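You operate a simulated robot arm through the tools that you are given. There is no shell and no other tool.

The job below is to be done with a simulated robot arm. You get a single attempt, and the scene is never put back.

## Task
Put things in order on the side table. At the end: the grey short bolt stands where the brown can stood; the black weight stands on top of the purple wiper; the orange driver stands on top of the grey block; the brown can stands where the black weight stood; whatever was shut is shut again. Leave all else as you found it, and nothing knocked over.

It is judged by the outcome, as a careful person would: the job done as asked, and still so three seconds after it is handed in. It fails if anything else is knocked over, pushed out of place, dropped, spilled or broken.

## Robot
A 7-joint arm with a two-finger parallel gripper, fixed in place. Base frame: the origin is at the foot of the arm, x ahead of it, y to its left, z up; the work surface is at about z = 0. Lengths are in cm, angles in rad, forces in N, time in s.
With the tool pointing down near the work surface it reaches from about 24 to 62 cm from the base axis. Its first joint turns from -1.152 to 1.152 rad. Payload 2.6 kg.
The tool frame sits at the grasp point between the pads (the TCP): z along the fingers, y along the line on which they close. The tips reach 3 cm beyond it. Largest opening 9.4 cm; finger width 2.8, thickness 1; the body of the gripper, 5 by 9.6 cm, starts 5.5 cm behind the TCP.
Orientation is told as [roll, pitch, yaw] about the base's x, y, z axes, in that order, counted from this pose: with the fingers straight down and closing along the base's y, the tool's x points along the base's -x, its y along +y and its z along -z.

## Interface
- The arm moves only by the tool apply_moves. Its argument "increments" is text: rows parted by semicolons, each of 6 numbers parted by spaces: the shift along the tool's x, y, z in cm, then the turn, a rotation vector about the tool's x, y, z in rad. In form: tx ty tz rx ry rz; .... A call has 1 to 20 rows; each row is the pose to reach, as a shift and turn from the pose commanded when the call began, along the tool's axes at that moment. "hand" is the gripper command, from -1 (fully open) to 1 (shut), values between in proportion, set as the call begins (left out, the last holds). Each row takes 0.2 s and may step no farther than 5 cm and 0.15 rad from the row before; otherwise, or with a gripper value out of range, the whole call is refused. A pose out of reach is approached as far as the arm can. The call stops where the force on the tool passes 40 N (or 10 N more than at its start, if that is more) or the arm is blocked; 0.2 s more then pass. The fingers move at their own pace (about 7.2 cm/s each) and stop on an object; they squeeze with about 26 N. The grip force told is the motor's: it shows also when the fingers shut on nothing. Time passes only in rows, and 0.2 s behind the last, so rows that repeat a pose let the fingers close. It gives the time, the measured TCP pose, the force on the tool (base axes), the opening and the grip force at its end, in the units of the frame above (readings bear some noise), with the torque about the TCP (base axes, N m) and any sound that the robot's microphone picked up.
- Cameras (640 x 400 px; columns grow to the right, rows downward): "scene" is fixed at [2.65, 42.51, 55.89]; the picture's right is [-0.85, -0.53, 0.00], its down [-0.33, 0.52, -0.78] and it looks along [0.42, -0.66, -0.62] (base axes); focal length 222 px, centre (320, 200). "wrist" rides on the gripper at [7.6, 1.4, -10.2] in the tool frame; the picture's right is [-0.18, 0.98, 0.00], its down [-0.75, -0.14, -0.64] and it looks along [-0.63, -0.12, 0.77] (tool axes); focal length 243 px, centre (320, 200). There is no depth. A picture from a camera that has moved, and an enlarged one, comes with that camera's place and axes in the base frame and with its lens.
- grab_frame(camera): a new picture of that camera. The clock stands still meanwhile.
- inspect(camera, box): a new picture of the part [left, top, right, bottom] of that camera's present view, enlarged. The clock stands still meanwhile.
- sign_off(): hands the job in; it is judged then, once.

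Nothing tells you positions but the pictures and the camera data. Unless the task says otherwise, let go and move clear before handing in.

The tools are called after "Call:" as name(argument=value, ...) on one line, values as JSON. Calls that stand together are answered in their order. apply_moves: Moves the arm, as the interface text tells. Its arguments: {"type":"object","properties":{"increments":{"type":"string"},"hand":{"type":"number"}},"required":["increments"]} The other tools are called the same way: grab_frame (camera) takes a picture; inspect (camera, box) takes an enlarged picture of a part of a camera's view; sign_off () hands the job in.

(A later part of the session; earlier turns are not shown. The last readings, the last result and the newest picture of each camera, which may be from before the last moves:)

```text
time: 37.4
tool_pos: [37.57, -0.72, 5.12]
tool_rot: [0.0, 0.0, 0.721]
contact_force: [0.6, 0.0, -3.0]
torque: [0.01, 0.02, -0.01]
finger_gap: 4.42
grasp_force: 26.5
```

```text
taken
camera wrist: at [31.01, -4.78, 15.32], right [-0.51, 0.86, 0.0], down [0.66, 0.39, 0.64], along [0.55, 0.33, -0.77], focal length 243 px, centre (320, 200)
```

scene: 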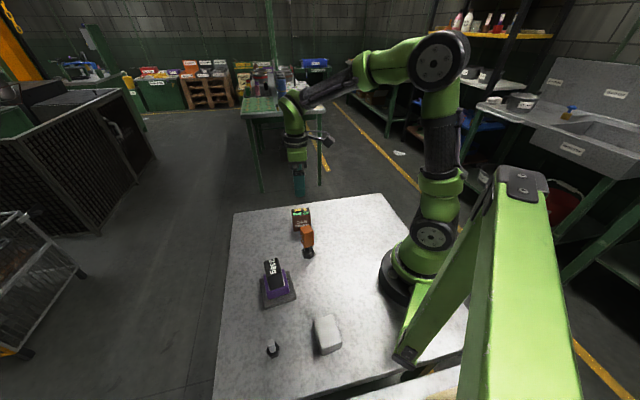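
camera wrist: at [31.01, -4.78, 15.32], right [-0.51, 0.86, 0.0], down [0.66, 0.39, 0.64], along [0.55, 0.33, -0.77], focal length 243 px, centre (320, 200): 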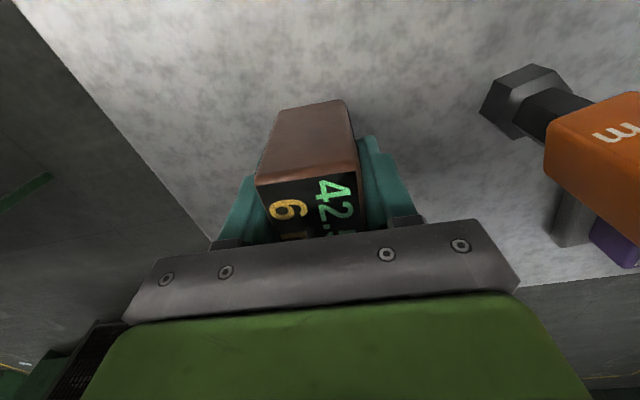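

The can is held, about 3 N. I'll lift a bit more and carry it slowly to the weight's old spot at (47.55, 12.05).

Call:
apply_moves(increments="0 0 -0.2 0 0 0; 0 0 -0.6 0 0 0; 0 0 -1.1 0 0 0; 0 0 -1.7 0 0 0; 0 0 -2.3 0 0 0; 0 0 -2.8 0 0 0; 0 0 -3.1 0 0 0; 0 0 -3.2 0 0 0")

Call:
apply_moves(increments="-0.191 0.037 0 0 0 0; -0.637 0.125 0 0 0 0; -1.434 0.281 0 0 0 0; -2.39 0.468 0 0 0 0; -3.505 0.686 0 0 0 0; -4.62 0.905 0 0 0 0; -5.735 1.123 0 0 0 0; -6.85 1.342 0 0 0 0; -7.965 1.56 0 0 0 0; -9.08 1.778 0 0 0 0; -10.195 1.997 0 0 0 0; -11.31 2.215 0 0 0 0; -12.425 2.434 0 0 0 0; -13.541 2.652 0 0 0 0; -14.496 2.839 0 0 0 0; -15.213 2.98 0 0 0 0; -15.691 3.073 0 0 0 0; -15.93 3.12 0 0 0 0; -15.93 3.12 0 0 0 0")

Call:
grab_frame(camera="wrist")

Call:
grab_frame(camera="scene")

```text
time: 39.2
tool_pos: [37.65, -0.77, 8.25]
tool_rot: [0.001, 0.0, 0.72]
contact_force: [0.0, -0.4, -1.4]
torque: [-0.01, -0.03, 0.01]
finger_gap: 4.43
grasp_force: 26.1
```

```text
time: 43.2
tool_pos: [47.53, 12.19, 8.19]
tool_rot: [0.002, -0.001, 0.72]
contact_force: [0.5, 0.4, -1.1]
torque: [0.03, 0.03, -0.03]
finger_gap: 4.4
grasp_force: 26.2
```

```text
taken
camera wrist: at [40.93, 8.11, 18.5], right [-0.51, 0.86, 0.0], down [0.66, 0.39, 0.64], along [0.55, 0.33, -0.77], focal length 243 px, centre (320, 200)
```

wrist: 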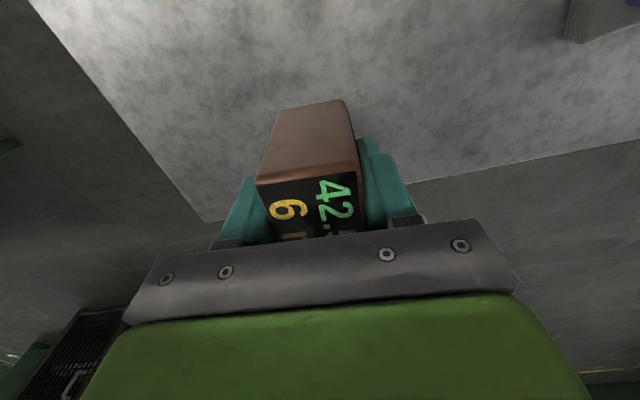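

```text
taken
```

scene: 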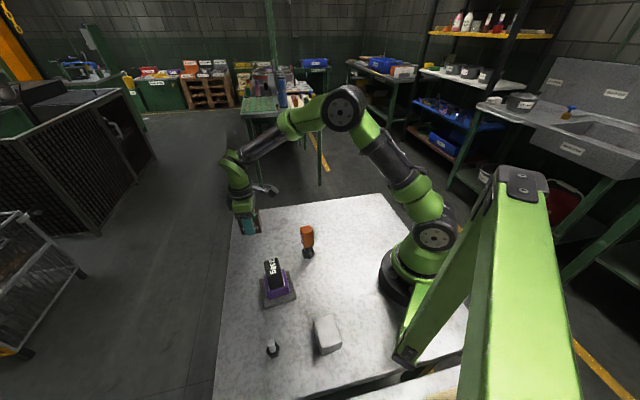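

The can is over the target spot. I'll lower to about 3 mm above the table and then feel for contact.

Call:
apply_moves(increments="0 0 0.2 0 0 0; 0 0 0.6 0 0 0; 0 0 1.1 0 0 0; 0 0 1.7 0 0 0; 0 0 2.3 0 0 0; 0 0 2.9 0 0 0; 0 0 3.4 0 0 0; 0 0 3.75 0 0 0; 0 0 3.9 0 0 0; 0 0 3.9 0 0 0")

Call:
apply_moves(increments="0 0 0.1 0 0 0; 0 0 0.2 0 0 0; 0 0 0.2 0 0 0")

```text
time: 45.4
tool_pos: [47.47, 12.11, 4.28]
tool_rot: [0.0, -0.001, 0.722]
contact_force: [1.0, 1.0, -2.3]
torque: [-0.02, 0.03, -0.02]
finger_gap: 4.41
grasp_force: 26.2
```

```text
time: 46.2
tool_pos: [47.54, 12.08, 4.13]
tool_rot: [0.0, 0.0, 0.72]
contact_force: [-0.9, -0.2, -1.4]
torque: [0.02, 0.01, 0.0]
finger_gap: 4.46
grasp_force: 26.1
```

Call:
apply_moves(increments="0 0 0.05 0 0 0; 0 0 0.1 0 0 0; 0 0 0.1 0 0 0")

```text
time: 47.0
tool_pos: [47.44, 12.08, 4.02]
tool_rot: [0.002, 0.001, 0.719]
contact_force: [0.4, 0.1, -2.4]
torque: [0.0, 0.03, 0.04]
finger_gap: 4.45
grasp_force: 26.2
```

No contact yet, so it must be a millimetre or so above the table. I'll continue in small steps.

Call:
apply_moves(increments="0 0 0.05 0 0 0; 0 0 0.1 0 0 0; 0 0 0.1 0 0 0")

```text
time: 47.8
tool_pos: [47.42, 12.0, 3.97]
tool_rot: [0.0, 0.0, 0.717]
contact_force: [-1.4, -1.3, 3.9]
torque: [-0.16, 0.25, -0.01]
finger_gap: 4.42
grasp_force: 26.3
```

Contact with the table is now felt (force reversed to about +4 N), so the can is standing. I'll open the fingers and check.

Call:
apply_moves(increments="0 0 0 0 0 0; 0 0 0 0 0 0; 0 0 0 0 0 0; 0 0 0 0 0 0", hand=-0.6)

Call:
grab_frame(camera="wrist")

```text
time: 48.8
tool_pos: [47.29, 12.19, 4.02]
tool_rot: [0.001, 0.002, 0.721]
contact_force: [0.3, 1.0, 1.2]
torque: [0.01, 0.03, 0.0]
finger_gap: 7.52
grasp_force: 0.0
```

```text
taken
camera wrist: at [40.88, 8.09, 14.22], right [-0.51, 0.86, 0.0], down [0.66, 0.39, 0.64], along [0.55, 0.33, -0.77], focal length 243 px, centre (320, 200)
```

wrist: 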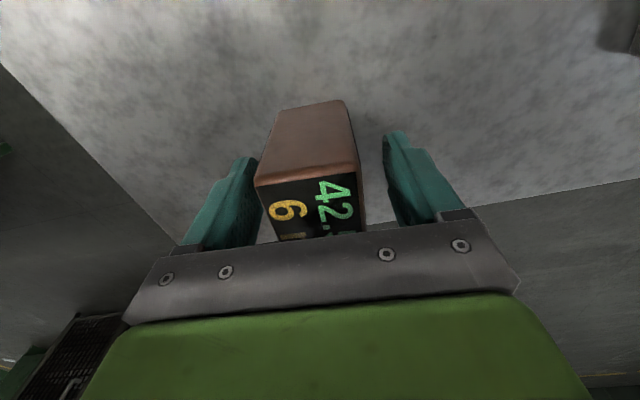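

The can stands where the weight was. I'll rise straight up and travel at height to above the bolt at (20.5, 33.2).

Call:
apply_moves(increments="0 0 -0.6 0 0 0; 0 0 -2 0 0 0; 0 0 -4.5 0 0 0; 0 0 -8 0 0 0; 0 0 -12 0 0 0; 0 0 -16 0 0 0; 0 0 -16 0 0 0")

Call:
apply_moves(increments="0.53 2.8 0 0 0 -0.019; 1.06 5.6 0 0 0 -0.038; 1.6 8.4 0 0 0 -0.058; 2.13 11.2 0 0 0 -0.077; 2.66 14 0 0 0 -0.096; 3.19 16.8 0 0 0 -0.115; 3.72 19.6 0 0 0 -0.134; 4.25 22.4 0 0 0 -0.153; 4.79 25.2 0 0 0 -0.173; 5.32 28 0 0 0 -0.192; 5.85 30.8 0 0 0 -0.211; 6.38 33.6 0 0 0 -0.23; 6.38 33.6 0 0 0 -0.23", hand=-1)

Call:
grab_frame(camera="wrist")

Call:
grab_frame(camera="scene")

Call:
inspect(camera="wrist", box=[260, 60, 380, 150])

```text
time: 50.4
tool_pos: [47.6, 12.17, 19.98]
tool_rot: [0.001, 0.0, 0.72]
contact_force: [0.0, 0.0, -0.1]
torque: [0.0, -0.02, 0.02]
finger_gap: 7.51
grasp_force: 0.1
```

```text
time: 53.2
tool_pos: [20.47, 33.23, 19.91]
tool_rot: [0.0, 0.001, 0.95]
contact_force: [0.5, -0.5, 0.0]
torque: [0.01, 0.0, 0.0]
finger_gap: 9.41
grasp_force: 0.0
```

```text
taken
camera wrist: at [15.06, 27.73, 30.17], right [-0.69, 0.72, 0.0], down [0.55, 0.53, 0.64], along [0.46, 0.44, -0.77], focal length 243 px, centre (320, 200)
```

wrist: 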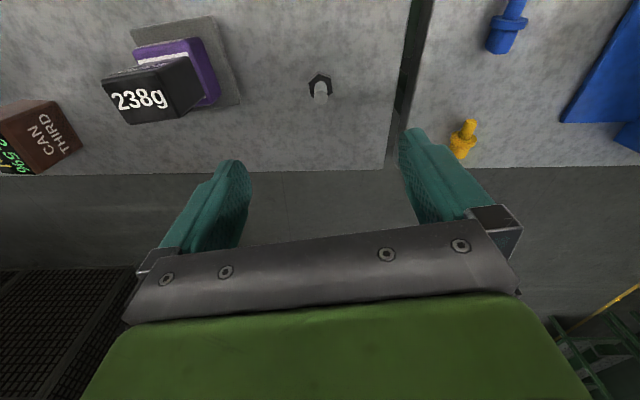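

```text
taken
```

scene: 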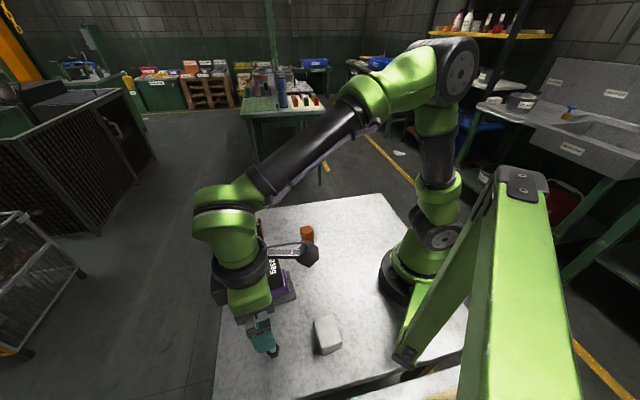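

```text
4.44 times, centred on (320, 105) of wrist
camera zoom: at [15.06, 27.73, 30.17], right [-0.69, 0.72, 0.0], down [0.55, 0.53, 0.64], along [0.46, 0.44, -0.77], focal length 1078 px, centre (320, 622)
```

zoom: 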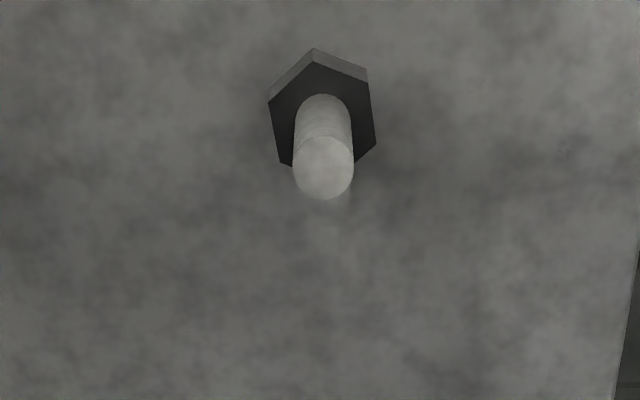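

The bolt is right below the tool at (20.6, 33.15); its hex head is about 1.5 thick and the shaft top is near z = 4.9. I'll descend so the tips stay above the head and grip the shaft.

Call:
apply_moves(increments="0 0 2.5 0 0 0; 0 0 5 0 0 0; 0 0 7.5 0 0 0; 0 0 10 0 0 0; 0 0 12.5 0 0 0; 0 0 14 0 0 0; 0 0 15 0 0 0; 0 0 15 0 0 0")

Call:
grab_frame(camera="wrist")

Call:
inspect(camera="wrist", box=[230, 90, 410, 240])

Call:
grab_frame(camera="scene")

```text
time: 55.0
tool_pos: [20.54, 33.26, 4.93]
tool_rot: [0.001, -0.001, 0.949]
contact_force: [-0.2, 0.3, -0.6]
torque: [0.0, 0.03, -0.04]
finger_gap: 9.42
grasp_force: 0.1
```

```text
taken
camera wrist: at [15.1, 27.76, 15.21], right [-0.69, 0.72, 0.0], down [0.55, 0.53, 0.64], along [0.46, 0.44, -0.77], focal length 243 px, centre (320, 200)
```

wrist: 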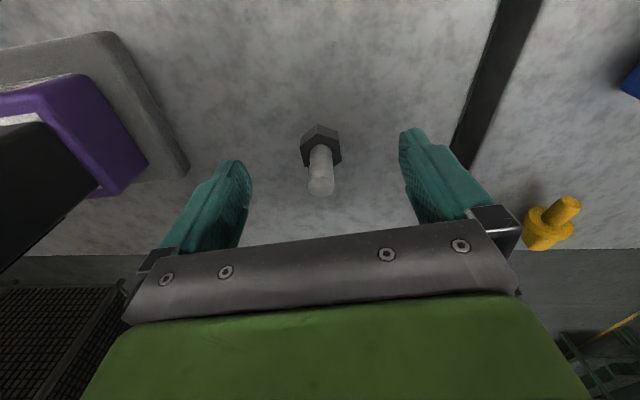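

```text
2.67 times, centred on (320, 165) of wrist
camera zoom: at [15.1, 27.76, 15.21], right [-0.69, 0.72, 0.0], down [0.55, 0.53, 0.64], along [0.46, 0.44, -0.77], focal length 647 px, centre (320, 293)
```

zoom: 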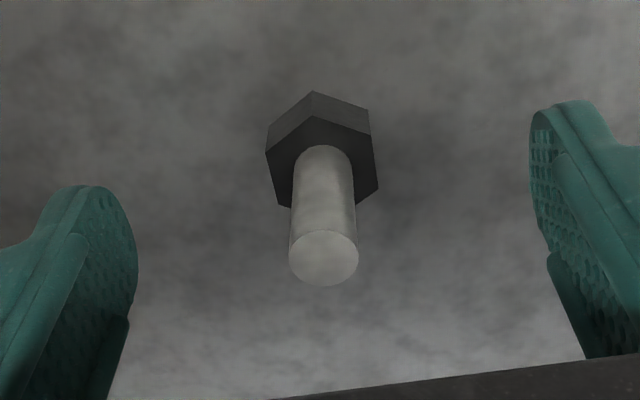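

```text
taken
```

scene: 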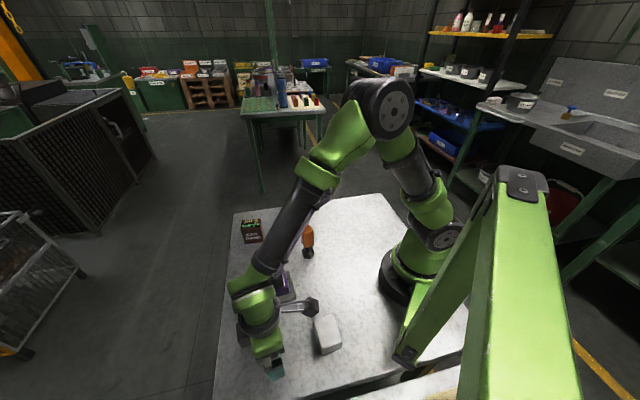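

The shaft top sits exactly at the grasp point, with the head top at z ≈ 1.4. I'll go 2.5 mm lower and close on the shaft.

Call:
apply_moves(increments="0 0 0.15 0 0 0; 0 0 0.25 0 0 0; 0 0 0.25 0 0 0")

Call:
apply_moves(increments="0 0 0 0 0 0; 0 0 0 0 0 0; 0 0 0 0 0 0; 0 0 0 0 0 0; 0 0 0 0 0 0", hand=1)

Call:
apply_moves(increments="0 0 -0.1 0 0 0; 0 0 -0.25 0 0 0; 0 0 -0.4 0 0 0; 0 0 -0.6 0 0 0; 0 0 -0.8 0 0 0; 0 0 -1 0 0 0")

Call:
inspect(camera="wrist", box=[230, 90, 410, 240])

Call:
inspect(camera="scene", box=[240, 330, 300, 390])

```text
time: 55.8
tool_pos: [20.61, 33.18, 4.69]
tool_rot: [-0.001, 0.001, 0.95]
contact_force: [0.4, -0.2, 0.1]
torque: [0.02, 0.01, 0.0]
finger_gap: 9.4
grasp_force: 0.0
```

```text
time: 57.0
tool_pos: [20.54, 33.2, 4.78]
tool_rot: [0.001, 0.0, 0.949]
contact_force: [0.4, -0.3, 0.2]
torque: [0.0, -0.05, 0.04]
finger_gap: 1.29
grasp_force: 25.6
```

```text
time: 58.4
tool_pos: [20.38, 33.17, 5.69]
tool_rot: [0.0, -0.001, 0.949]
contact_force: [0.8, -0.1, -1.0]
torque: [0.0, 0.04, 0.0]
finger_gap: 1.27
grasp_force: 26.1
```

```text
2.67 times, centred on (320, 165) of wrist
camera zoom: at [15.03, 27.76, 15.95], right [-0.69, 0.72, 0.0], down [0.55, 0.53, 0.64], along [0.46, 0.44, -0.77], focal length 647 px, centre (320, 293)
```

zoom: 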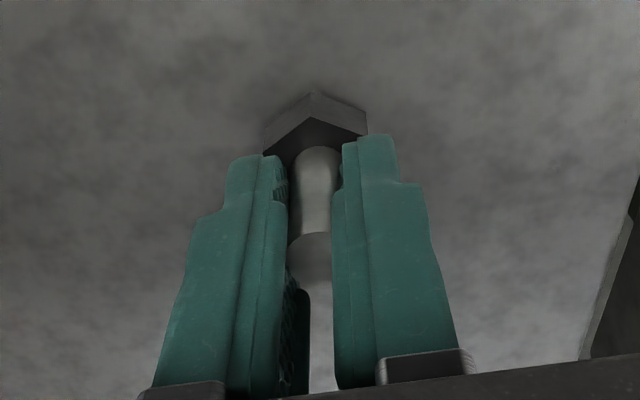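

```text
6.67 times, centred on (270, 360) of scene
camera zoom: at [2.65, 42.52, 55.89], right [-0.85, -0.53, 0.0], down [-0.33, 0.52, -0.78], along [0.42, -0.66, -0.62], focal length 1482 px, centre (653, -867)
```

zoom: 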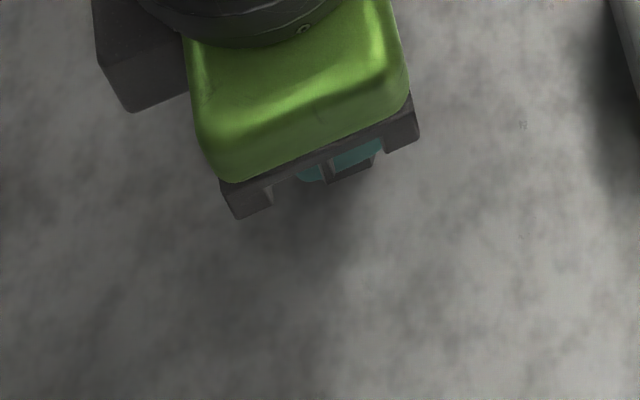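

The bolt is held by its shaft and off the table. I'll lift slowly to a height that clears the stack and the driver.

Call:
apply_moves(increments="0 0 -0.2 0 0 0; 0 0 -0.6 0 0 0; 0 0 -1.2 0 0 0; 0 0 -2 0 0 0; 0 0 -2.9 0 0 0; 0 0 -3.8 0 0 0; 0 0 -4.7 0 0 0; 0 0 -5.6 0 0 0; 0 0 -6.5 0 0 0; 0 0 -7.4 0 0 0; 0 0 -8.3 0 0 0; 0 0 -9.2 0 0 0; 0 0 -10.1 0 0 0; 0 0 -11 0 0 0; 0 0 -11.8 0 0 0; 0 0 -12.5 0 0 0; 0 0 -13 0 0 0; 0 0 -13.2 0 0 0; 0 0 -13.3 0 0 0")

Call:
inspect(camera="wrist", box=[230, 90, 410, 240])

Call:
inspect(camera="scene", box=[200, 240, 340, 340])

```text
time: 62.4
tool_pos: [20.43, 33.21, 18.92]
tool_rot: [0.0, 0.001, 0.952]
contact_force: [-0.5, 0.5, -0.2]
torque: [0.01, 0.01, -0.02]
finger_gap: 1.24
grasp_force: 26.6
```

```text
2.67 times, centred on (320, 165) of wrist
camera zoom: at [15.0, 27.74, 29.25], right [-0.69, 0.72, 0.0], down [0.55, 0.53, 0.64], along [0.46, 0.44, -0.77], focal length 647 px, centre (320, 293)
```

zoom: 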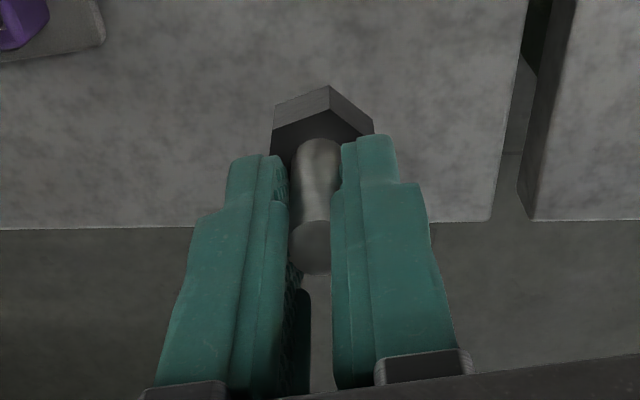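

```text
4.00 times, centred on (270, 290) of scene
camera zoom: at [2.65, 42.52, 55.89], right [-0.85, -0.53, 0.0], down [-0.33, 0.52, -0.78], along [0.42, -0.66, -0.62], focal length 889 px, centre (520, -160)
```

zoom: 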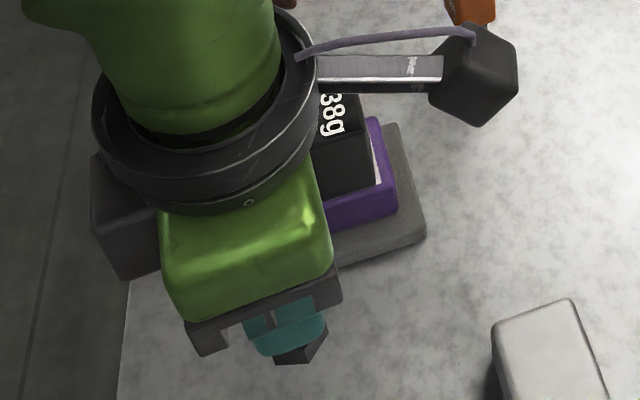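

The bolt has slipped about 6 mm down and spun slightly in the grip, though it's still held along 2.5 cm of shaft. I'll hold still briefly to see whether it keeps creeping.

Call:
apply_moves(increments="0 0 0 0 0 0; 0 0 0 0 0 0; 0 0 0 0 0 0; 0 0 0 0 0 0; 0 0 0 0 0 0", hand=1)

Call:
inspect(camera="wrist", box=[230, 90, 410, 240])

```text
time: 63.6
tool_pos: [20.54, 33.2, 18.86]
tool_rot: [-0.001, 0.001, 0.949]
contact_force: [0.0, 0.8, -0.7]
torque: [0.01, 0.03, -0.04]
finger_gap: 1.23
grasp_force: 25.6
```

```text
2.67 times, centred on (320, 165) of wrist
camera zoom: at [15.01, 27.74, 29.23], right [-0.69, 0.72, 0.0], down [0.55, 0.53, 0.64], along [0.46, 0.44, -0.77], focal length 647 px, centre (320, 293)
```

zoom: 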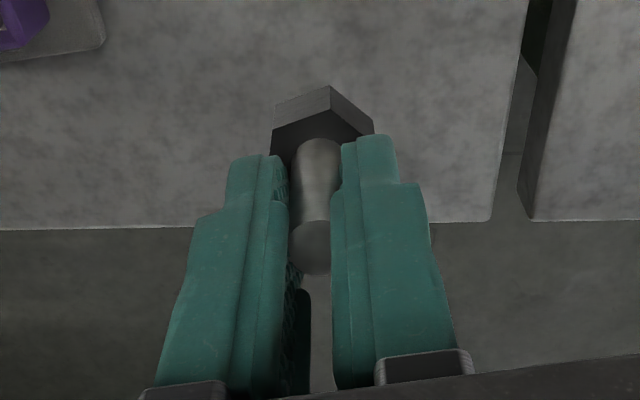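

No creep while still, so it only slips with motion. I'll move the first half of the way gently and check.

Call:
apply_moves(increments="0.088 -0.168 0 0 0 0; 0.265 -0.504 0 0 0 0; 0.618 -1.177 0 0 0 0; 1.06 -2.018 0 0 0 0; 1.589 -3.027 0 0 0 0; 2.119 -4.036 0 0 0 0; 2.649 -5.045 0 0 0 0; 3.179 -6.053 0 0 0 0; 3.709 -7.062 0 0 0 0; 4.238 -8.071 0 0 0 0; 4.768 -9.08 0 0 0 0; 5.298 -10.089 0 0 0 0; 5.828 -11.098 0 0 0 0; 6.358 -12.107 0 0 0 0; 6.887 -13.116 0 0 0 0; 7.417 -14.125 0 0 0 0; 7.859 -14.965 0 0 0 0; 8.3 -15.806 0 0 0 0; 8.609 -16.395 0 0 0 0; 8.83 -16.815 0 0 0 0")

Call:
inspect(camera="wrist", box=[230, 90, 410, 240])

```text
time: 67.8
tool_pos: [29.03, 16.03, 19.07]
tool_rot: [0.0, -0.002, 0.949]
contact_force: [0.8, 0.9, 0.0]
torque: [0.02, 0.04, -0.02]
finger_gap: 1.2
grasp_force: 25.9
```

```text
2.67 times, centred on (320, 165) of wrist
camera zoom: at [23.6, 10.63, 29.33], right [-0.69, 0.72, 0.0], down [0.55, 0.53, 0.64], along [0.46, 0.44, -0.77], focal length 647 px, centre (320, 293)
```

zoom: 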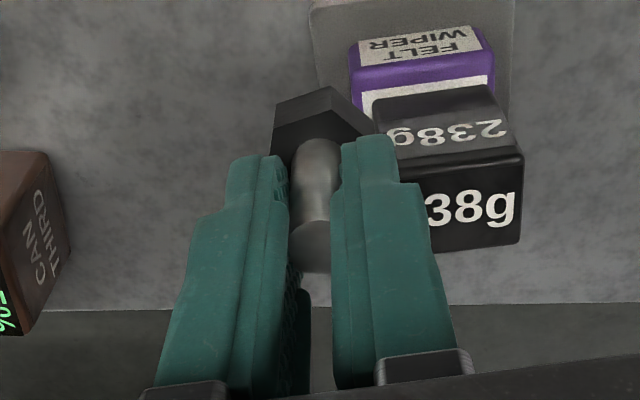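

The bolt hasn't slipped on this leg, and the weight still stands squarely on the wiper. Now the second half to above the can's old spot.

Call:
apply_moves(increments="0.088 -0.168 0 0 0 0; 0.265 -0.504 0 0 0 0; 0.618 -1.177 0 0 0 0; 1.06 -2.018 0 0 0 0; 1.589 -3.027 0 0 0 0; 2.119 -4.036 0 0 0 0; 2.649 -5.045 0 0 0 0; 3.179 -6.053 0 0 0 0; 3.709 -7.062 0 0 0 0; 4.238 -8.071 0 0 0 0; 4.768 -9.08 0 0 0 0; 5.298 -10.089 0 0 0 0; 5.828 -11.098 0 0 0 0; 6.358 -12.107 0 0 0 0; 6.887 -13.116 0 0 0 0; 7.417 -14.125 0 0 0 0; 7.859 -14.965 0 0 0 0; 8.3 -15.806 0 0 0 0; 8.609 -16.395 0 0 0 0; 8.83 -16.815 0 0 0 0")

Call:
grab_frame(camera="wrist")

Call:
inspect(camera="wrist", box=[230, 90, 410, 240])

Call:
inspect(camera="scene", box=[230, 160, 370, 260])

```text
time: 72.0
tool_pos: [37.63, -0.72, 19.01]
tool_rot: [-0.001, 0.001, 0.948]
contact_force: [0.0, 0.4, -1.1]
torque: [0.01, -0.03, 0.04]
finger_gap: 1.23
grasp_force: 26.1
```

```text
taken
camera wrist: at [32.12, -6.16, 29.33], right [-0.69, 0.72, 0.0], down [0.55, 0.53, 0.64], along [0.46, 0.44, -0.77], focal length 243 px, centre (320, 200)
```

wrist: 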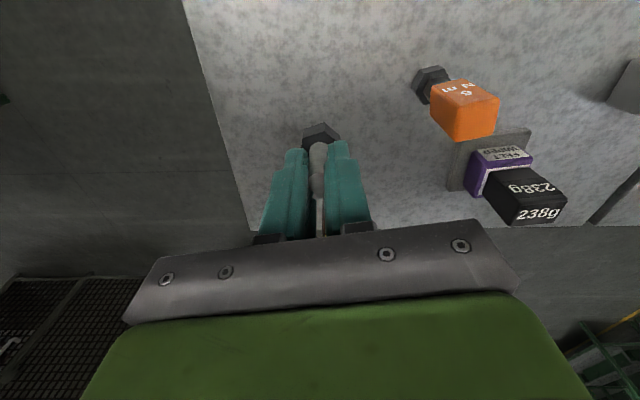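

```text
2.67 times, centred on (320, 165) of wrist
camera zoom: at [32.12, -6.16, 29.33], right [-0.69, 0.72, 0.0], down [0.55, 0.53, 0.64], along [0.46, 0.44, -0.77], focal length 647 px, centre (320, 293)
```

zoom: 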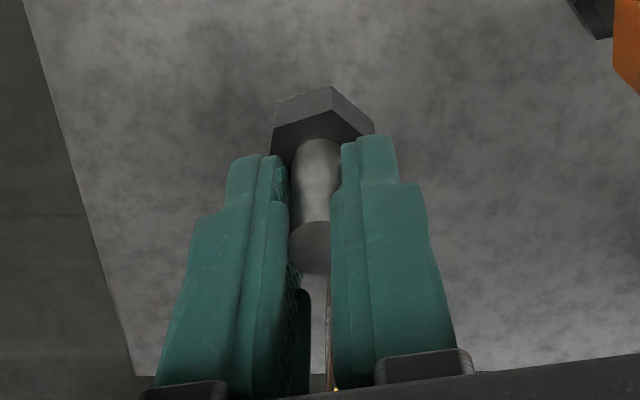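

```text
4.00 times, centred on (300, 210) of scene
camera zoom: at [2.65, 42.51, 55.89], right [-0.85, -0.53, 0.0], down [-0.33, 0.52, -0.78], along [0.42, -0.66, -0.62], focal length 889 px, centre (400, 160)
```

zoom: 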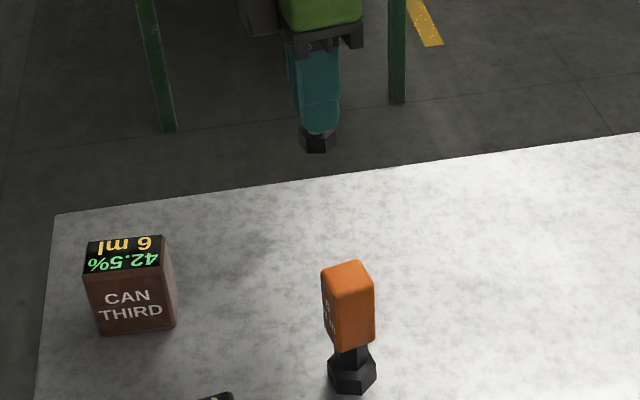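

The bolt is above (37.6, -0.75) and hanging straight. I'll lower it gently to about half a centimetre above the table.

Call:
apply_moves(increments="0 0 0.13 0 0 0; 0 0 0.39 0 0 0; 0 0 0.92 0 0 0; 0 0 1.57 0 0 0; 0 0 2.36 0 0 0; 0 0 3.14 0 0 0; 0 0 3.93 0 0 0; 0 0 4.72 0 0 0; 0 0 5.5 0 0 0; 0 0 6.29 0 0 0; 0 0 7.07 0 0 0; 0 0 7.86 0 0 0; 0 0 8.65 0 0 0; 0 0 9.43 0 0 0; 0 0 10.22 0 0 0; 0 0 11 0 0 0; 0 0 11.66 0 0 0; 0 0 12.31 0 0 0; 0 0 12.77 0 0 0; 0 0 13.1 0 0 0")

Call:
inspect(camera="wrist", box=[230, 90, 410, 240])

Call:
inspect(camera="scene", box=[270, 190, 350, 250])

```text
time: 76.2
tool_pos: [37.62, -0.78, 5.94]
tool_rot: [0.0, -0.001, 0.949]
contact_force: [0.3, -0.8, -0.5]
torque: [0.02, 0.02, -0.01]
finger_gap: 1.24
grasp_force: 26.0
```

```text
2.67 times, centred on (320, 165) of wrist
camera zoom: at [32.16, -6.2, 16.18], right [-0.69, 0.72, 0.0], down [0.55, 0.53, 0.64], along [0.46, 0.44, -0.77], focal length 647 px, centre (320, 293)
```

zoom: 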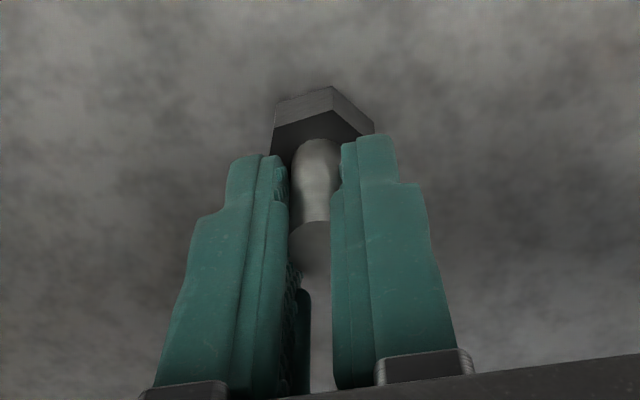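

```text
6.67 times, centred on (310, 220) of scene
camera zoom: at [2.65, 42.51, 55.89], right [-0.85, -0.53, 0.0], down [-0.33, 0.52, -0.78], along [0.42, -0.66, -0.62], focal length 1482 px, centre (387, 67)
```

zoom: 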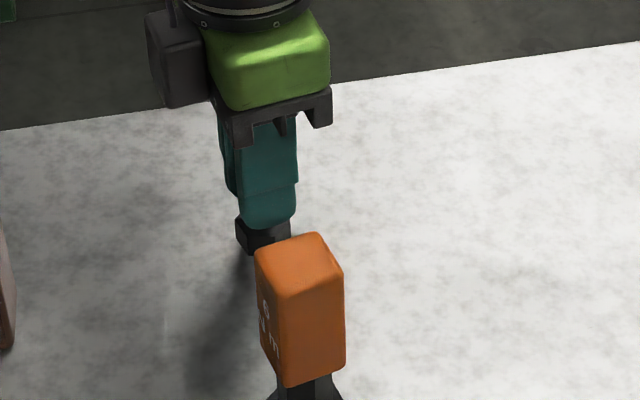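

It held without slipping. Lowering in small steps until I feel the table.

Call:
apply_moves(increments="0 0 0.1 0 0 0; 0 0 0.2 0 0 0; 0 0 0.3 0 0 0; 0 0 0.4 0 0 0; 0 0 0.4 0 0 0")

Call:
apply_moves(increments="0 0 0.05 0 0 0; 0 0 0.1 0 0 0; 0 0 0.1 0 0 0")

```text
time: 77.4
tool_pos: [37.53, -0.81, 5.49]
tool_rot: [0.0, 0.001, 0.95]
contact_force: [-0.4, 0.7, -0.5]
torque: [0.03, -0.02, 0.0]
finger_gap: 1.24
grasp_force: 26.0
```

```text
time: 78.2
tool_pos: [37.51, -0.72, 5.48]
tool_rot: [0.0, -0.001, 0.951]
contact_force: [0.4, -0.3, -0.4]
torque: [0.01, -0.02, 0.01]
finger_gap: 1.25
grasp_force: 25.8
```

Call:
apply_moves(increments="0 0 0.05 0 0 0; 0 0 0.1 0 0 0; 0 0 0.1 0 0 0")

Call:
inspect(camera="wrist", box=[230, 90, 410, 240])

```text
time: 79.0
tool_pos: [37.66, -0.83, 5.27]
tool_rot: [0.0, -0.001, 0.95]
contact_force: [-0.5, -0.7, -0.8]
torque: [0.03, 0.01, 0.01]
finger_gap: 1.25
grasp_force: 26.2
```

```text
2.67 times, centred on (320, 165) of wrist
camera zoom: at [32.12, -6.26, 15.59], right [-0.69, 0.72, 0.0], down [0.55, 0.53, 0.64], along [0.46, 0.44, -0.77], focal length 647 px, centre (320, 293)
```

zoom: 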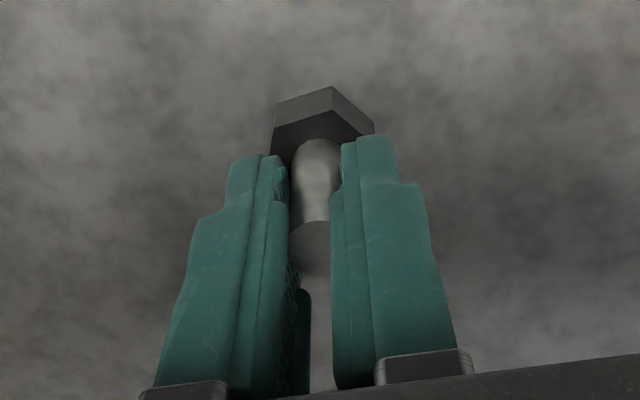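

Still no contact; the shadow under the head shows it's just above the surface. Two more small steps.

Call:
apply_moves(increments="0 0 0.05 0 0 0; 0 0 0.1 0 0 0; 0 0 0.1 0 0 0")

Call:
apply_moves(increments="0 0 0.05 0 0 0; 0 0 0.08 0 0 0; 0 0 0.08 0 0 0")

```text
time: 79.8
tool_pos: [37.61, -0.76, 5.16]
tool_rot: [-0.002, 0.001, 0.95]
contact_force: [-4.7, -1.5, 17.0]
torque: [-0.03, 0.24, 0.05]
finger_gap: 1.21
grasp_force: 25.3
```

```text
time: 80.6
tool_pos: [37.58, -0.69, 5.08]
tool_rot: [-0.003, -0.002, 0.951]
contact_force: [-1.7, 1.6, 16.5]
torque: [0.1, 0.1, -0.01]
finger_gap: 1.27
grasp_force: 26.9
```

Solid contact at about 17 N. I'll ease up slightly, check that it stands straight, then open a little.

Call:
apply_moves(increments="0 0 -0.05 0 0 0; 0 0 -0.08 0 0 0; 0 0 -0.08 0 0 0")

Call:
apply_moves(increments="0 0 0 0 0 0; 0 0 0 0 0 0; 0 0 0 0 0 0", hand=0.15)

Call:
inspect(camera="wrist", box=[230, 90, 410, 240])

Call:
inspect(camera="scene", box=[270, 190, 350, 250])

```text
time: 81.4
tool_pos: [37.57, -0.73, 5.25]
tool_rot: [0.0, -0.001, 0.95]
contact_force: [2.4, -0.4, 5.0]
torque: [0.08, -0.15, -0.03]
finger_gap: 1.24
grasp_force: 26.0
```

```text
time: 82.2
tool_pos: [37.69, -0.87, 5.16]
tool_rot: [-0.001, 0.0, 0.949]
contact_force: [0.4, -0.3, 0.0]
torque: [-0.05, -0.04, -0.02]
finger_gap: 3.98
grasp_force: 0.1
```

```text
2.67 times, centred on (320, 165) of wrist
camera zoom: at [32.13, -6.21, 15.48], right [-0.69, 0.72, 0.0], down [0.55, 0.53, 0.64], along [0.46, 0.44, -0.77], focal length 647 px, centre (320, 293)
```

zoom: 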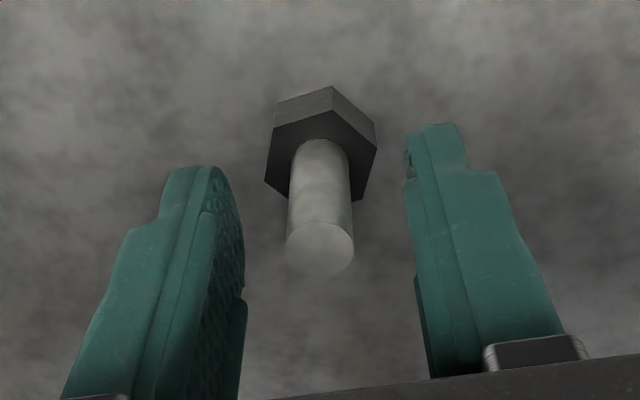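

```text
6.67 times, centred on (310, 220) of scene
camera zoom: at [2.65, 42.51, 55.89], right [-0.85, -0.53, 0.0], down [-0.33, 0.52, -0.78], along [0.42, -0.66, -0.62], focal length 1482 px, centre (387, 67)
```

zoom: 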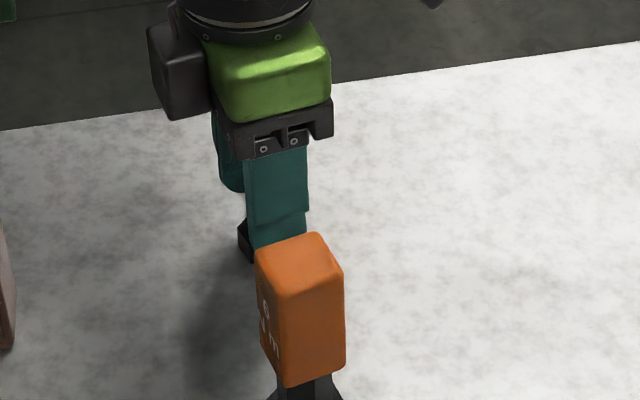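

The bolt stands upright in the can's old place. I'll rise clear and move over to the orange driver at (29, 7.6).

Call:
apply_moves(increments="0 0 -0.5 0 0 0; 0 0 -1.5 0 0 0; 0 0 -3.5 0 0 0; 0 0 -6 0 0 0; 0 0 -9 0 0 0; 0 0 -12 0 0 0; 0 0 -14.5 0 0 0; 0 0 -14.5 0 0 0")

Call:
apply_moves(increments="-0.3 1.98 0 0 0 -0.005; -0.6 3.97 0 0 0 -0.01; -0.9 5.95 0 0 0 -0.015; -1.21 7.94 0 0 0 -0.02; -1.51 9.92 0 0 0 -0.025; -1.81 11.91 0 0 0 -0.03; -1.81 11.91 0 0 0 -0.03", hand=-1)

Call:
grab_frame(camera="wrist")

Call:
inspect(camera="wrist", box=[230, 50, 410, 200])

Call:
inspect(camera="scene", box=[220, 190, 360, 290])

```text
time: 84.0
tool_pos: [37.45, -0.87, 19.86]
tool_rot: [0.0, 0.0, 0.948]
contact_force: [-0.1, -0.5, 0.6]
torque: [0.0, -0.01, 0.02]
finger_gap: 3.98
grasp_force: 0.0
```

```text
time: 85.6
tool_pos: [28.93, 7.72, 19.78]
tool_rot: [0.002, 0.0, 0.981]
contact_force: [-0.9, 0.8, -0.1]
torque: [0.02, 0.0, -0.03]
finger_gap: 9.4
grasp_force: 0.0
```

```text
taken
camera wrist: at [23.64, 2.05, 30.01], right [-0.71, 0.7, 0.0], down [0.54, 0.55, 0.64], along [0.45, 0.46, -0.77], focal length 243 px, centre (320, 200)
```

wrist: 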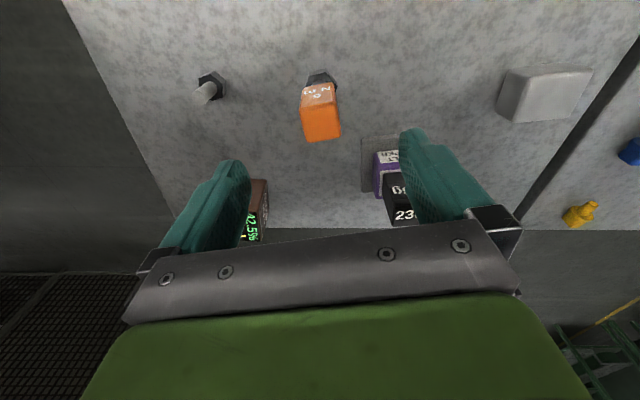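

```text
2.67 times, centred on (320, 125) of wrist
camera zoom: at [23.64, 2.05, 30.01], right [-0.71, 0.7, 0.0], down [0.54, 0.55, 0.64], along [0.45, 0.46, -0.77], focal length 647 px, centre (320, 400)
```

zoom: 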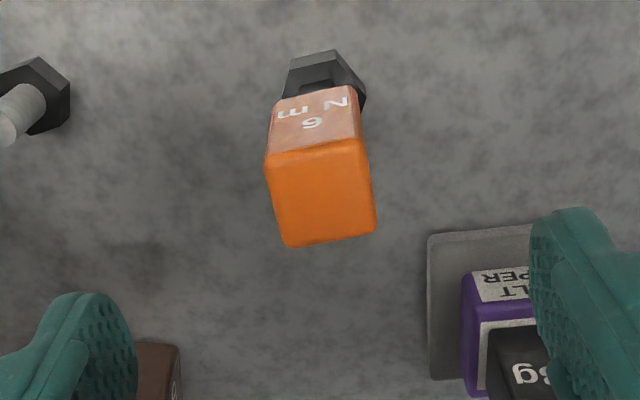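

```text
4.00 times, centred on (290, 240) of scene
camera zoom: at [2.65, 42.52, 55.89], right [-0.85, -0.53, 0.0], down [-0.33, 0.52, -0.78], along [0.42, -0.66, -0.62], focal length 889 px, centre (440, 40)
```

zoom: 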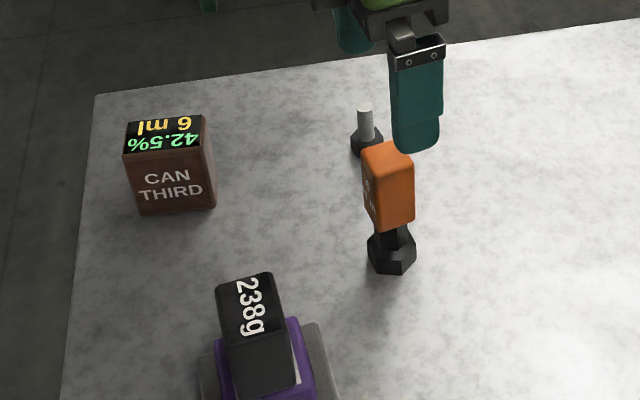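

The driver's handle is centred under the tool at (29.0, 7.6) and lined up with the fingers. I'll descend to grip the handle at TCP z ≈ 8.3.

Call:
apply_moves(increments="0 0 2.5 0 0 0; 0 0 5 0 0 0; 0 0 7.5 0 0 0; 0 0 9.5 0 0 0; 0 0 10.9 0 0 0; 0 0 11.5 0 0 0; 0 0 11.5 0 0 0")

Call:
grab_frame(camera="wrist")

Call:
inspect(camera="scene", box=[270, 200, 350, 270])

```text
time: 87.2
tool_pos: [28.96, 7.64, 8.17]
tool_rot: [0.0, 0.0, 0.981]
contact_force: [0.2, 0.1, 0.3]
torque: [-0.02, 0.01, -0.01]
finger_gap: 9.39
grasp_force: 0.2
```

```text
taken
camera wrist: at [23.64, 1.93, 18.51], right [-0.71, 0.7, 0.0], down [0.54, 0.55, 0.64], along [0.45, 0.46, -0.77], focal length 243 px, centre (320, 200)
```

wrist: 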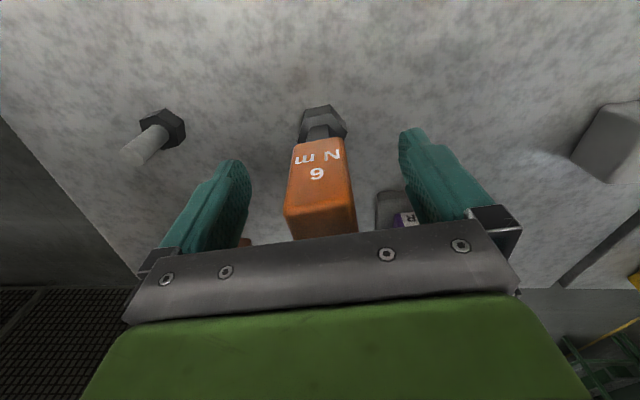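

```text
5.71 times, centred on (310, 235) of scene
camera zoom: at [2.65, 42.51, 55.89], right [-0.85, -0.53, 0.0], down [-0.33, 0.52, -0.78], along [0.42, -0.66, -0.62], focal length 1271 px, centre (377, 0)
```

zoom: 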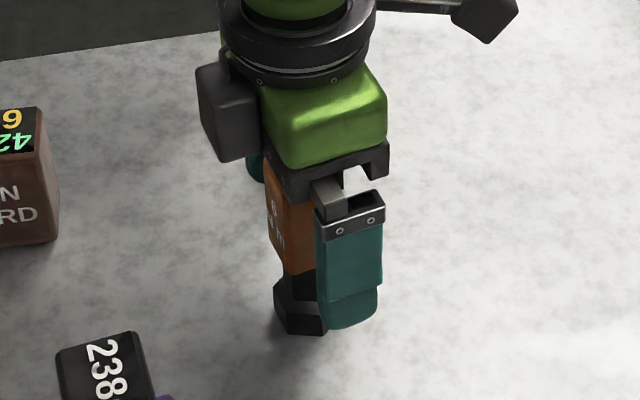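

The handle is between the fingers. Closing, then a slow test lift.

Call:
apply_moves(increments="0 0 0 0 0 0; 0 0 0 0 0 0; 0 0 0 0 0 0; 0 0 0 0 0 0; 0 0 0 0 0 0", hand=1)

Call:
inspect(camera="wrist", box=[230, 90, 410, 240])

Call:
apply_moves(increments="0 0 -0.1 0 0 0; 0 0 -0.25 0 0 0; 0 0 -0.4 0 0 0; 0 0 -0.6 0 0 0; 0 0 -0.8 0 0 0; 0 0 -1 0 0 0")

Call:
inspect(camera="wrist", box=[230, 90, 410, 240])

Call:
inspect(camera="scene", box=[270, 200, 350, 270])

```text
time: 88.4
tool_pos: [28.96, 7.47, 8.17]
tool_rot: [0.002, 0.0, 0.982]
contact_force: [0.4, 0.2, -0.8]
torque: [-0.02, 0.0, -0.02]
finger_gap: 3.51
grasp_force: 25.5
```

```text
2.67 times, centred on (320, 165) of wrist
camera zoom: at [23.64, 1.93, 18.53], right [-0.71, 0.7, 0.0], down [0.54, 0.55, 0.64], along [0.45, 0.46, -0.77], focal length 647 px, centre (320, 293)
```

zoom: 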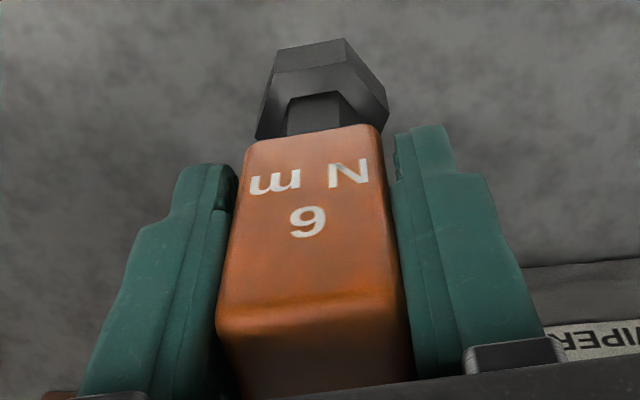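

```text
time: 89.8
tool_pos: [29.1, 7.69, 9.2]
tool_rot: [0.002, 0.001, 0.979]
contact_force: [0.7, 0.8, -1.5]
torque: [0.01, -0.05, -0.02]
finger_gap: 3.51
grasp_force: 25.8
```

```text
2.67 times, centred on (320, 165) of wrist
camera zoom: at [23.74, 2.06, 19.5], right [-0.71, 0.7, 0.0], down [0.54, 0.55, 0.64], along [0.45, 0.46, -0.77], focal length 647 px, centre (320, 293)
```

zoom: 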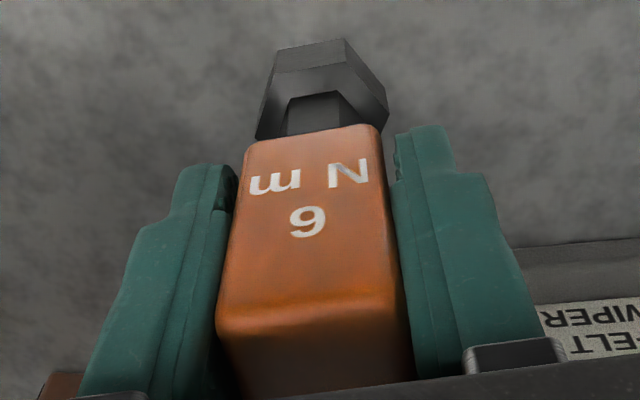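

```text
5.71 times, centred on (310, 235) of scene
camera zoom: at [2.65, 42.51, 55.89], right [-0.85, -0.53, 0.0], down [-0.33, 0.52, -0.78], along [0.42, -0.66, -0.62], focal length 1271 px, centre (377, 0)
```

zoom: 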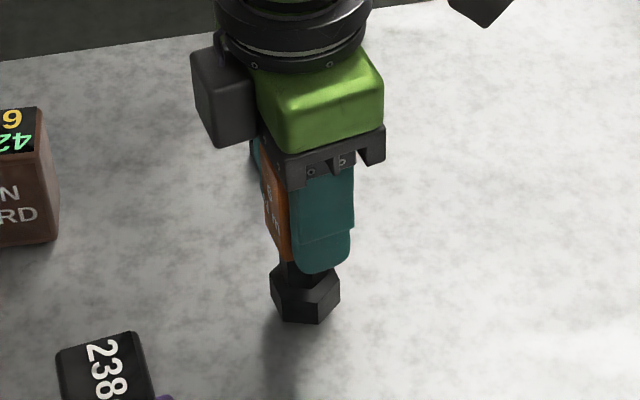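

The driver is held firmly with no slip. I'll lift it to clear everything and carry it slowly toward the grey block at (12, 24.7).

Call:
apply_moves(increments="0 0 -0.2 0 0 0; 0 0 -0.6 0 0 0; 0 0 -1.2 0 0 0; 0 0 -1.9 0 0 0; 0 0 -2.7 0 0 0; 0 0 -3.5 0 0 0; 0 0 -4.3 0 0 0; 0 0 -5.1 0 0 0; 0 0 -5.9 0 0 0; 0 0 -6.5 0 0 0; 0 0 -6.9 0 0 0; 0 0 -7.1 0 0 0; 0 0 -7.2 0 0 0")

Call:
apply_moves(increments="-0.03 0.14 0 0 0 0; -0.09 0.47 0 0 0 0; -0.21 1.06 0 0 0 0; -0.37 1.89 0 0 0 0; -0.56 2.84 0 0 0 0; -0.75 3.79 0 0 0 0; -0.93 4.73 0 0 0 0; -1.12 5.68 0 0 0 0; -1.3 6.62 0 0 0 0; -1.49 7.57 0 0 0 0; -1.68 8.52 0 0 0 0; -1.86 9.46 0 0 0 0; -2.05 10.41 0 0 0 0; -2.19 11.12 0 0 0 0; -2.28 11.6 0 0 0 0; -2.33 11.83 0 0 0 0")

Call:
grab_frame(camera="wrist")

Call:
grab_frame(camera="scene")

```text
time: 92.6
tool_pos: [29.06, 7.68, 16.44]
tool_rot: [0.001, 0.0, 0.982]
contact_force: [0.5, 0.2, -1.8]
torque: [0.01, 0.0, -0.01]
finger_gap: 3.51
grasp_force: 26.3
```

```text
time: 96.0
tool_pos: [20.32, 16.19, 16.45]
tool_rot: [0.0, 0.0, 0.979]
contact_force: [0.0, 0.3, -1.6]
torque: [0.01, 0.0, -0.02]
finger_gap: 3.52
grasp_force: 25.8
```

```text
taken
camera wrist: at [15.04, 10.52, 26.7], right [-0.71, 0.7, 0.0], down [0.54, 0.55, 0.64], along [0.45, 0.46, -0.77], focal length 243 px, centre (320, 200)
```

wrist: 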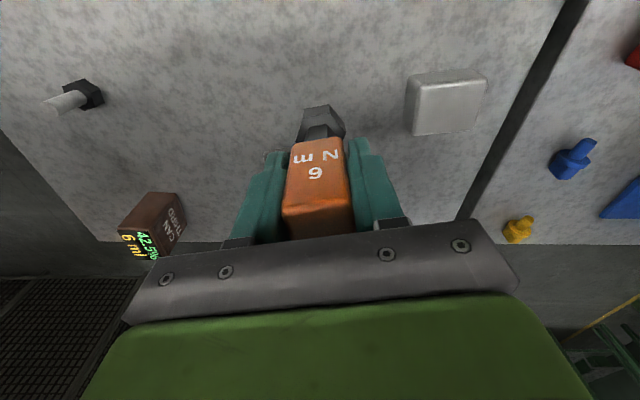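

```text
taken
```

scene: 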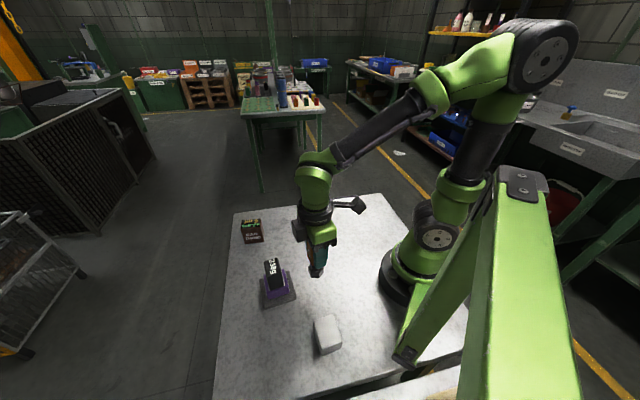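

Halfway there with a steady grip, and the block is clearly visible. I'll zoom in to refine its centre before the final leg.

Call:
inspect(camera="wrist", box=[380, 50, 508, 150])

Call:
inspect(camera="scene", box=[290, 300, 370, 370])

```text
4.00 times, centred on (444, 100) of wrist
camera zoom: at [15.04, 10.52, 26.7], right [-0.71, 0.7, 0.0], down [0.54, 0.55, 0.64], along [0.45, 0.46, -0.77], focal length 970 px, centre (-176, 600)
```

zoom: 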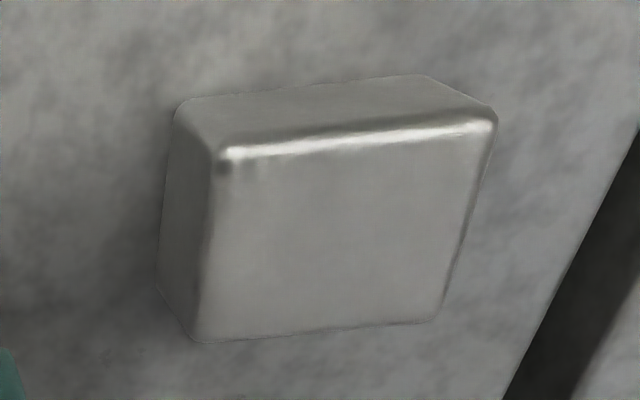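

```text
5.71 times, centred on (330, 335) of scene
camera zoom: at [2.65, 42.52, 55.89], right [-0.85, -0.53, 0.0], down [-0.33, 0.52, -0.78], along [0.42, -0.66, -0.62], focal length 1271 px, centre (263, -571)
```

zoom: 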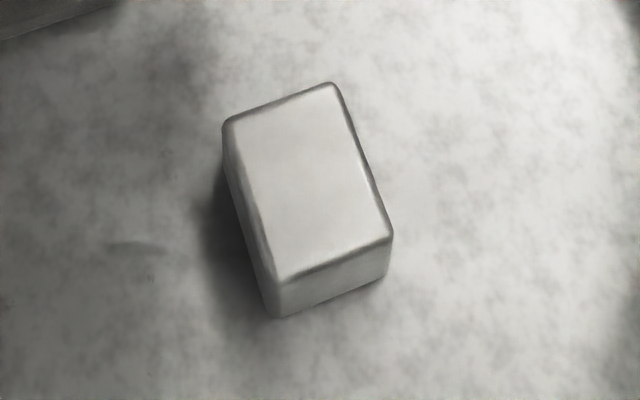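

The block's top centre is confirmed at (11.97, 24.65), height about 3.7. Now the final leg to hover over it.

Call:
apply_moves(increments="-0.03 0.14 0 0 0 0; -0.1 0.47 0 0 0 0; -0.22 1.06 0 0 0 0; -0.38 1.88 0 0 0 0; -0.58 2.82 0 0 0 0; -0.77 3.75 0 0 0 0; -0.96 4.69 0 0 0 0; -1.15 5.63 0 0 0 0; -1.34 6.57 0 0 0 0; -1.54 7.51 0 0 0 0; -1.73 8.45 0 0 0 0; -1.92 9.38 0 0 0 0; -2.11 10.32 0 0 0 0; -2.26 11.03 0 0 0 0; -2.35 11.5 0 0 0 0; -2.4 11.73 0 0 0 0; -2.4 11.73 0 0 0 0")

Call:
grab_frame(camera="wrist")

Call:
inspect(camera="wrist", box=[230, 40, 410, 190])

Call:
inspect(camera="scene", box=[270, 270, 390, 370])

```text
time: 99.6
tool_pos: [12.19, 24.7, 16.34]
tool_rot: [0.001, 0.001, 0.982]
contact_force: [0.1, 0.7, -1.9]
torque: [-0.01, 0.02, -0.03]
finger_gap: 3.49
grasp_force: 26.1
```

```text
taken
camera wrist: at [6.78, 19.08, 26.64], right [-0.71, 0.7, 0.0], down [0.54, 0.55, 0.64], along [0.45, 0.46, -0.77], focal length 243 px, centre (320, 200)
```

wrist: 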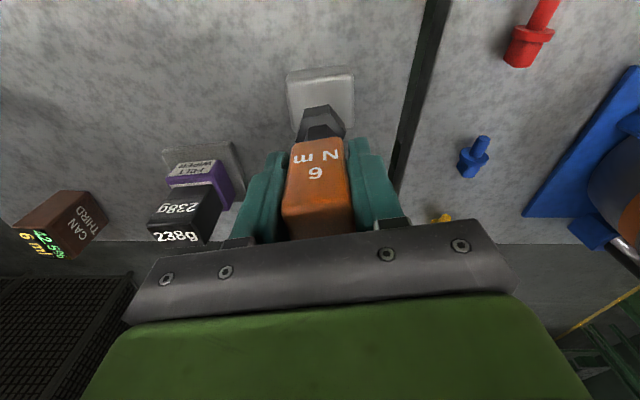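

```text
2.67 times, centred on (320, 115) of wrist
camera zoom: at [6.78, 19.08, 26.64], right [-0.71, 0.7, 0.0], down [0.54, 0.55, 0.64], along [0.45, 0.46, -0.77], focal length 647 px, centre (320, 427)
```

zoom: 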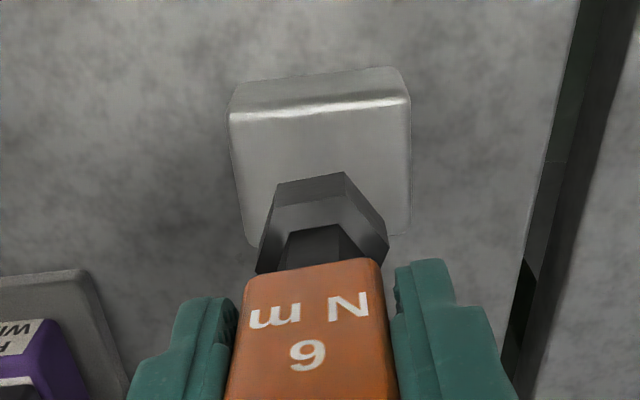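

```text
4.00 times, centred on (330, 320) of scene
camera zoom: at [2.65, 42.52, 55.89], right [-0.85, -0.53, 0.0], down [-0.33, 0.52, -0.78], along [0.42, -0.66, -0.62], focal length 889 px, centre (280, -280)
```

zoom: 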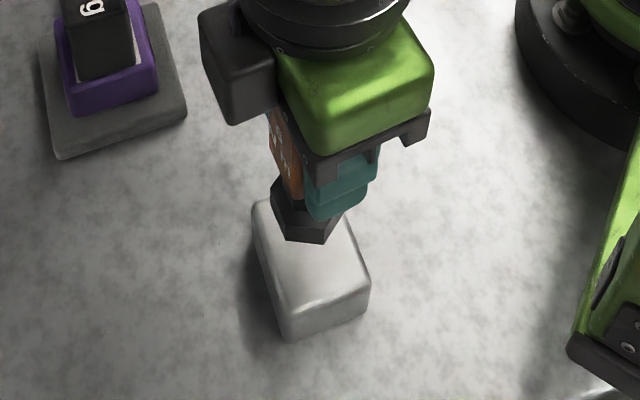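

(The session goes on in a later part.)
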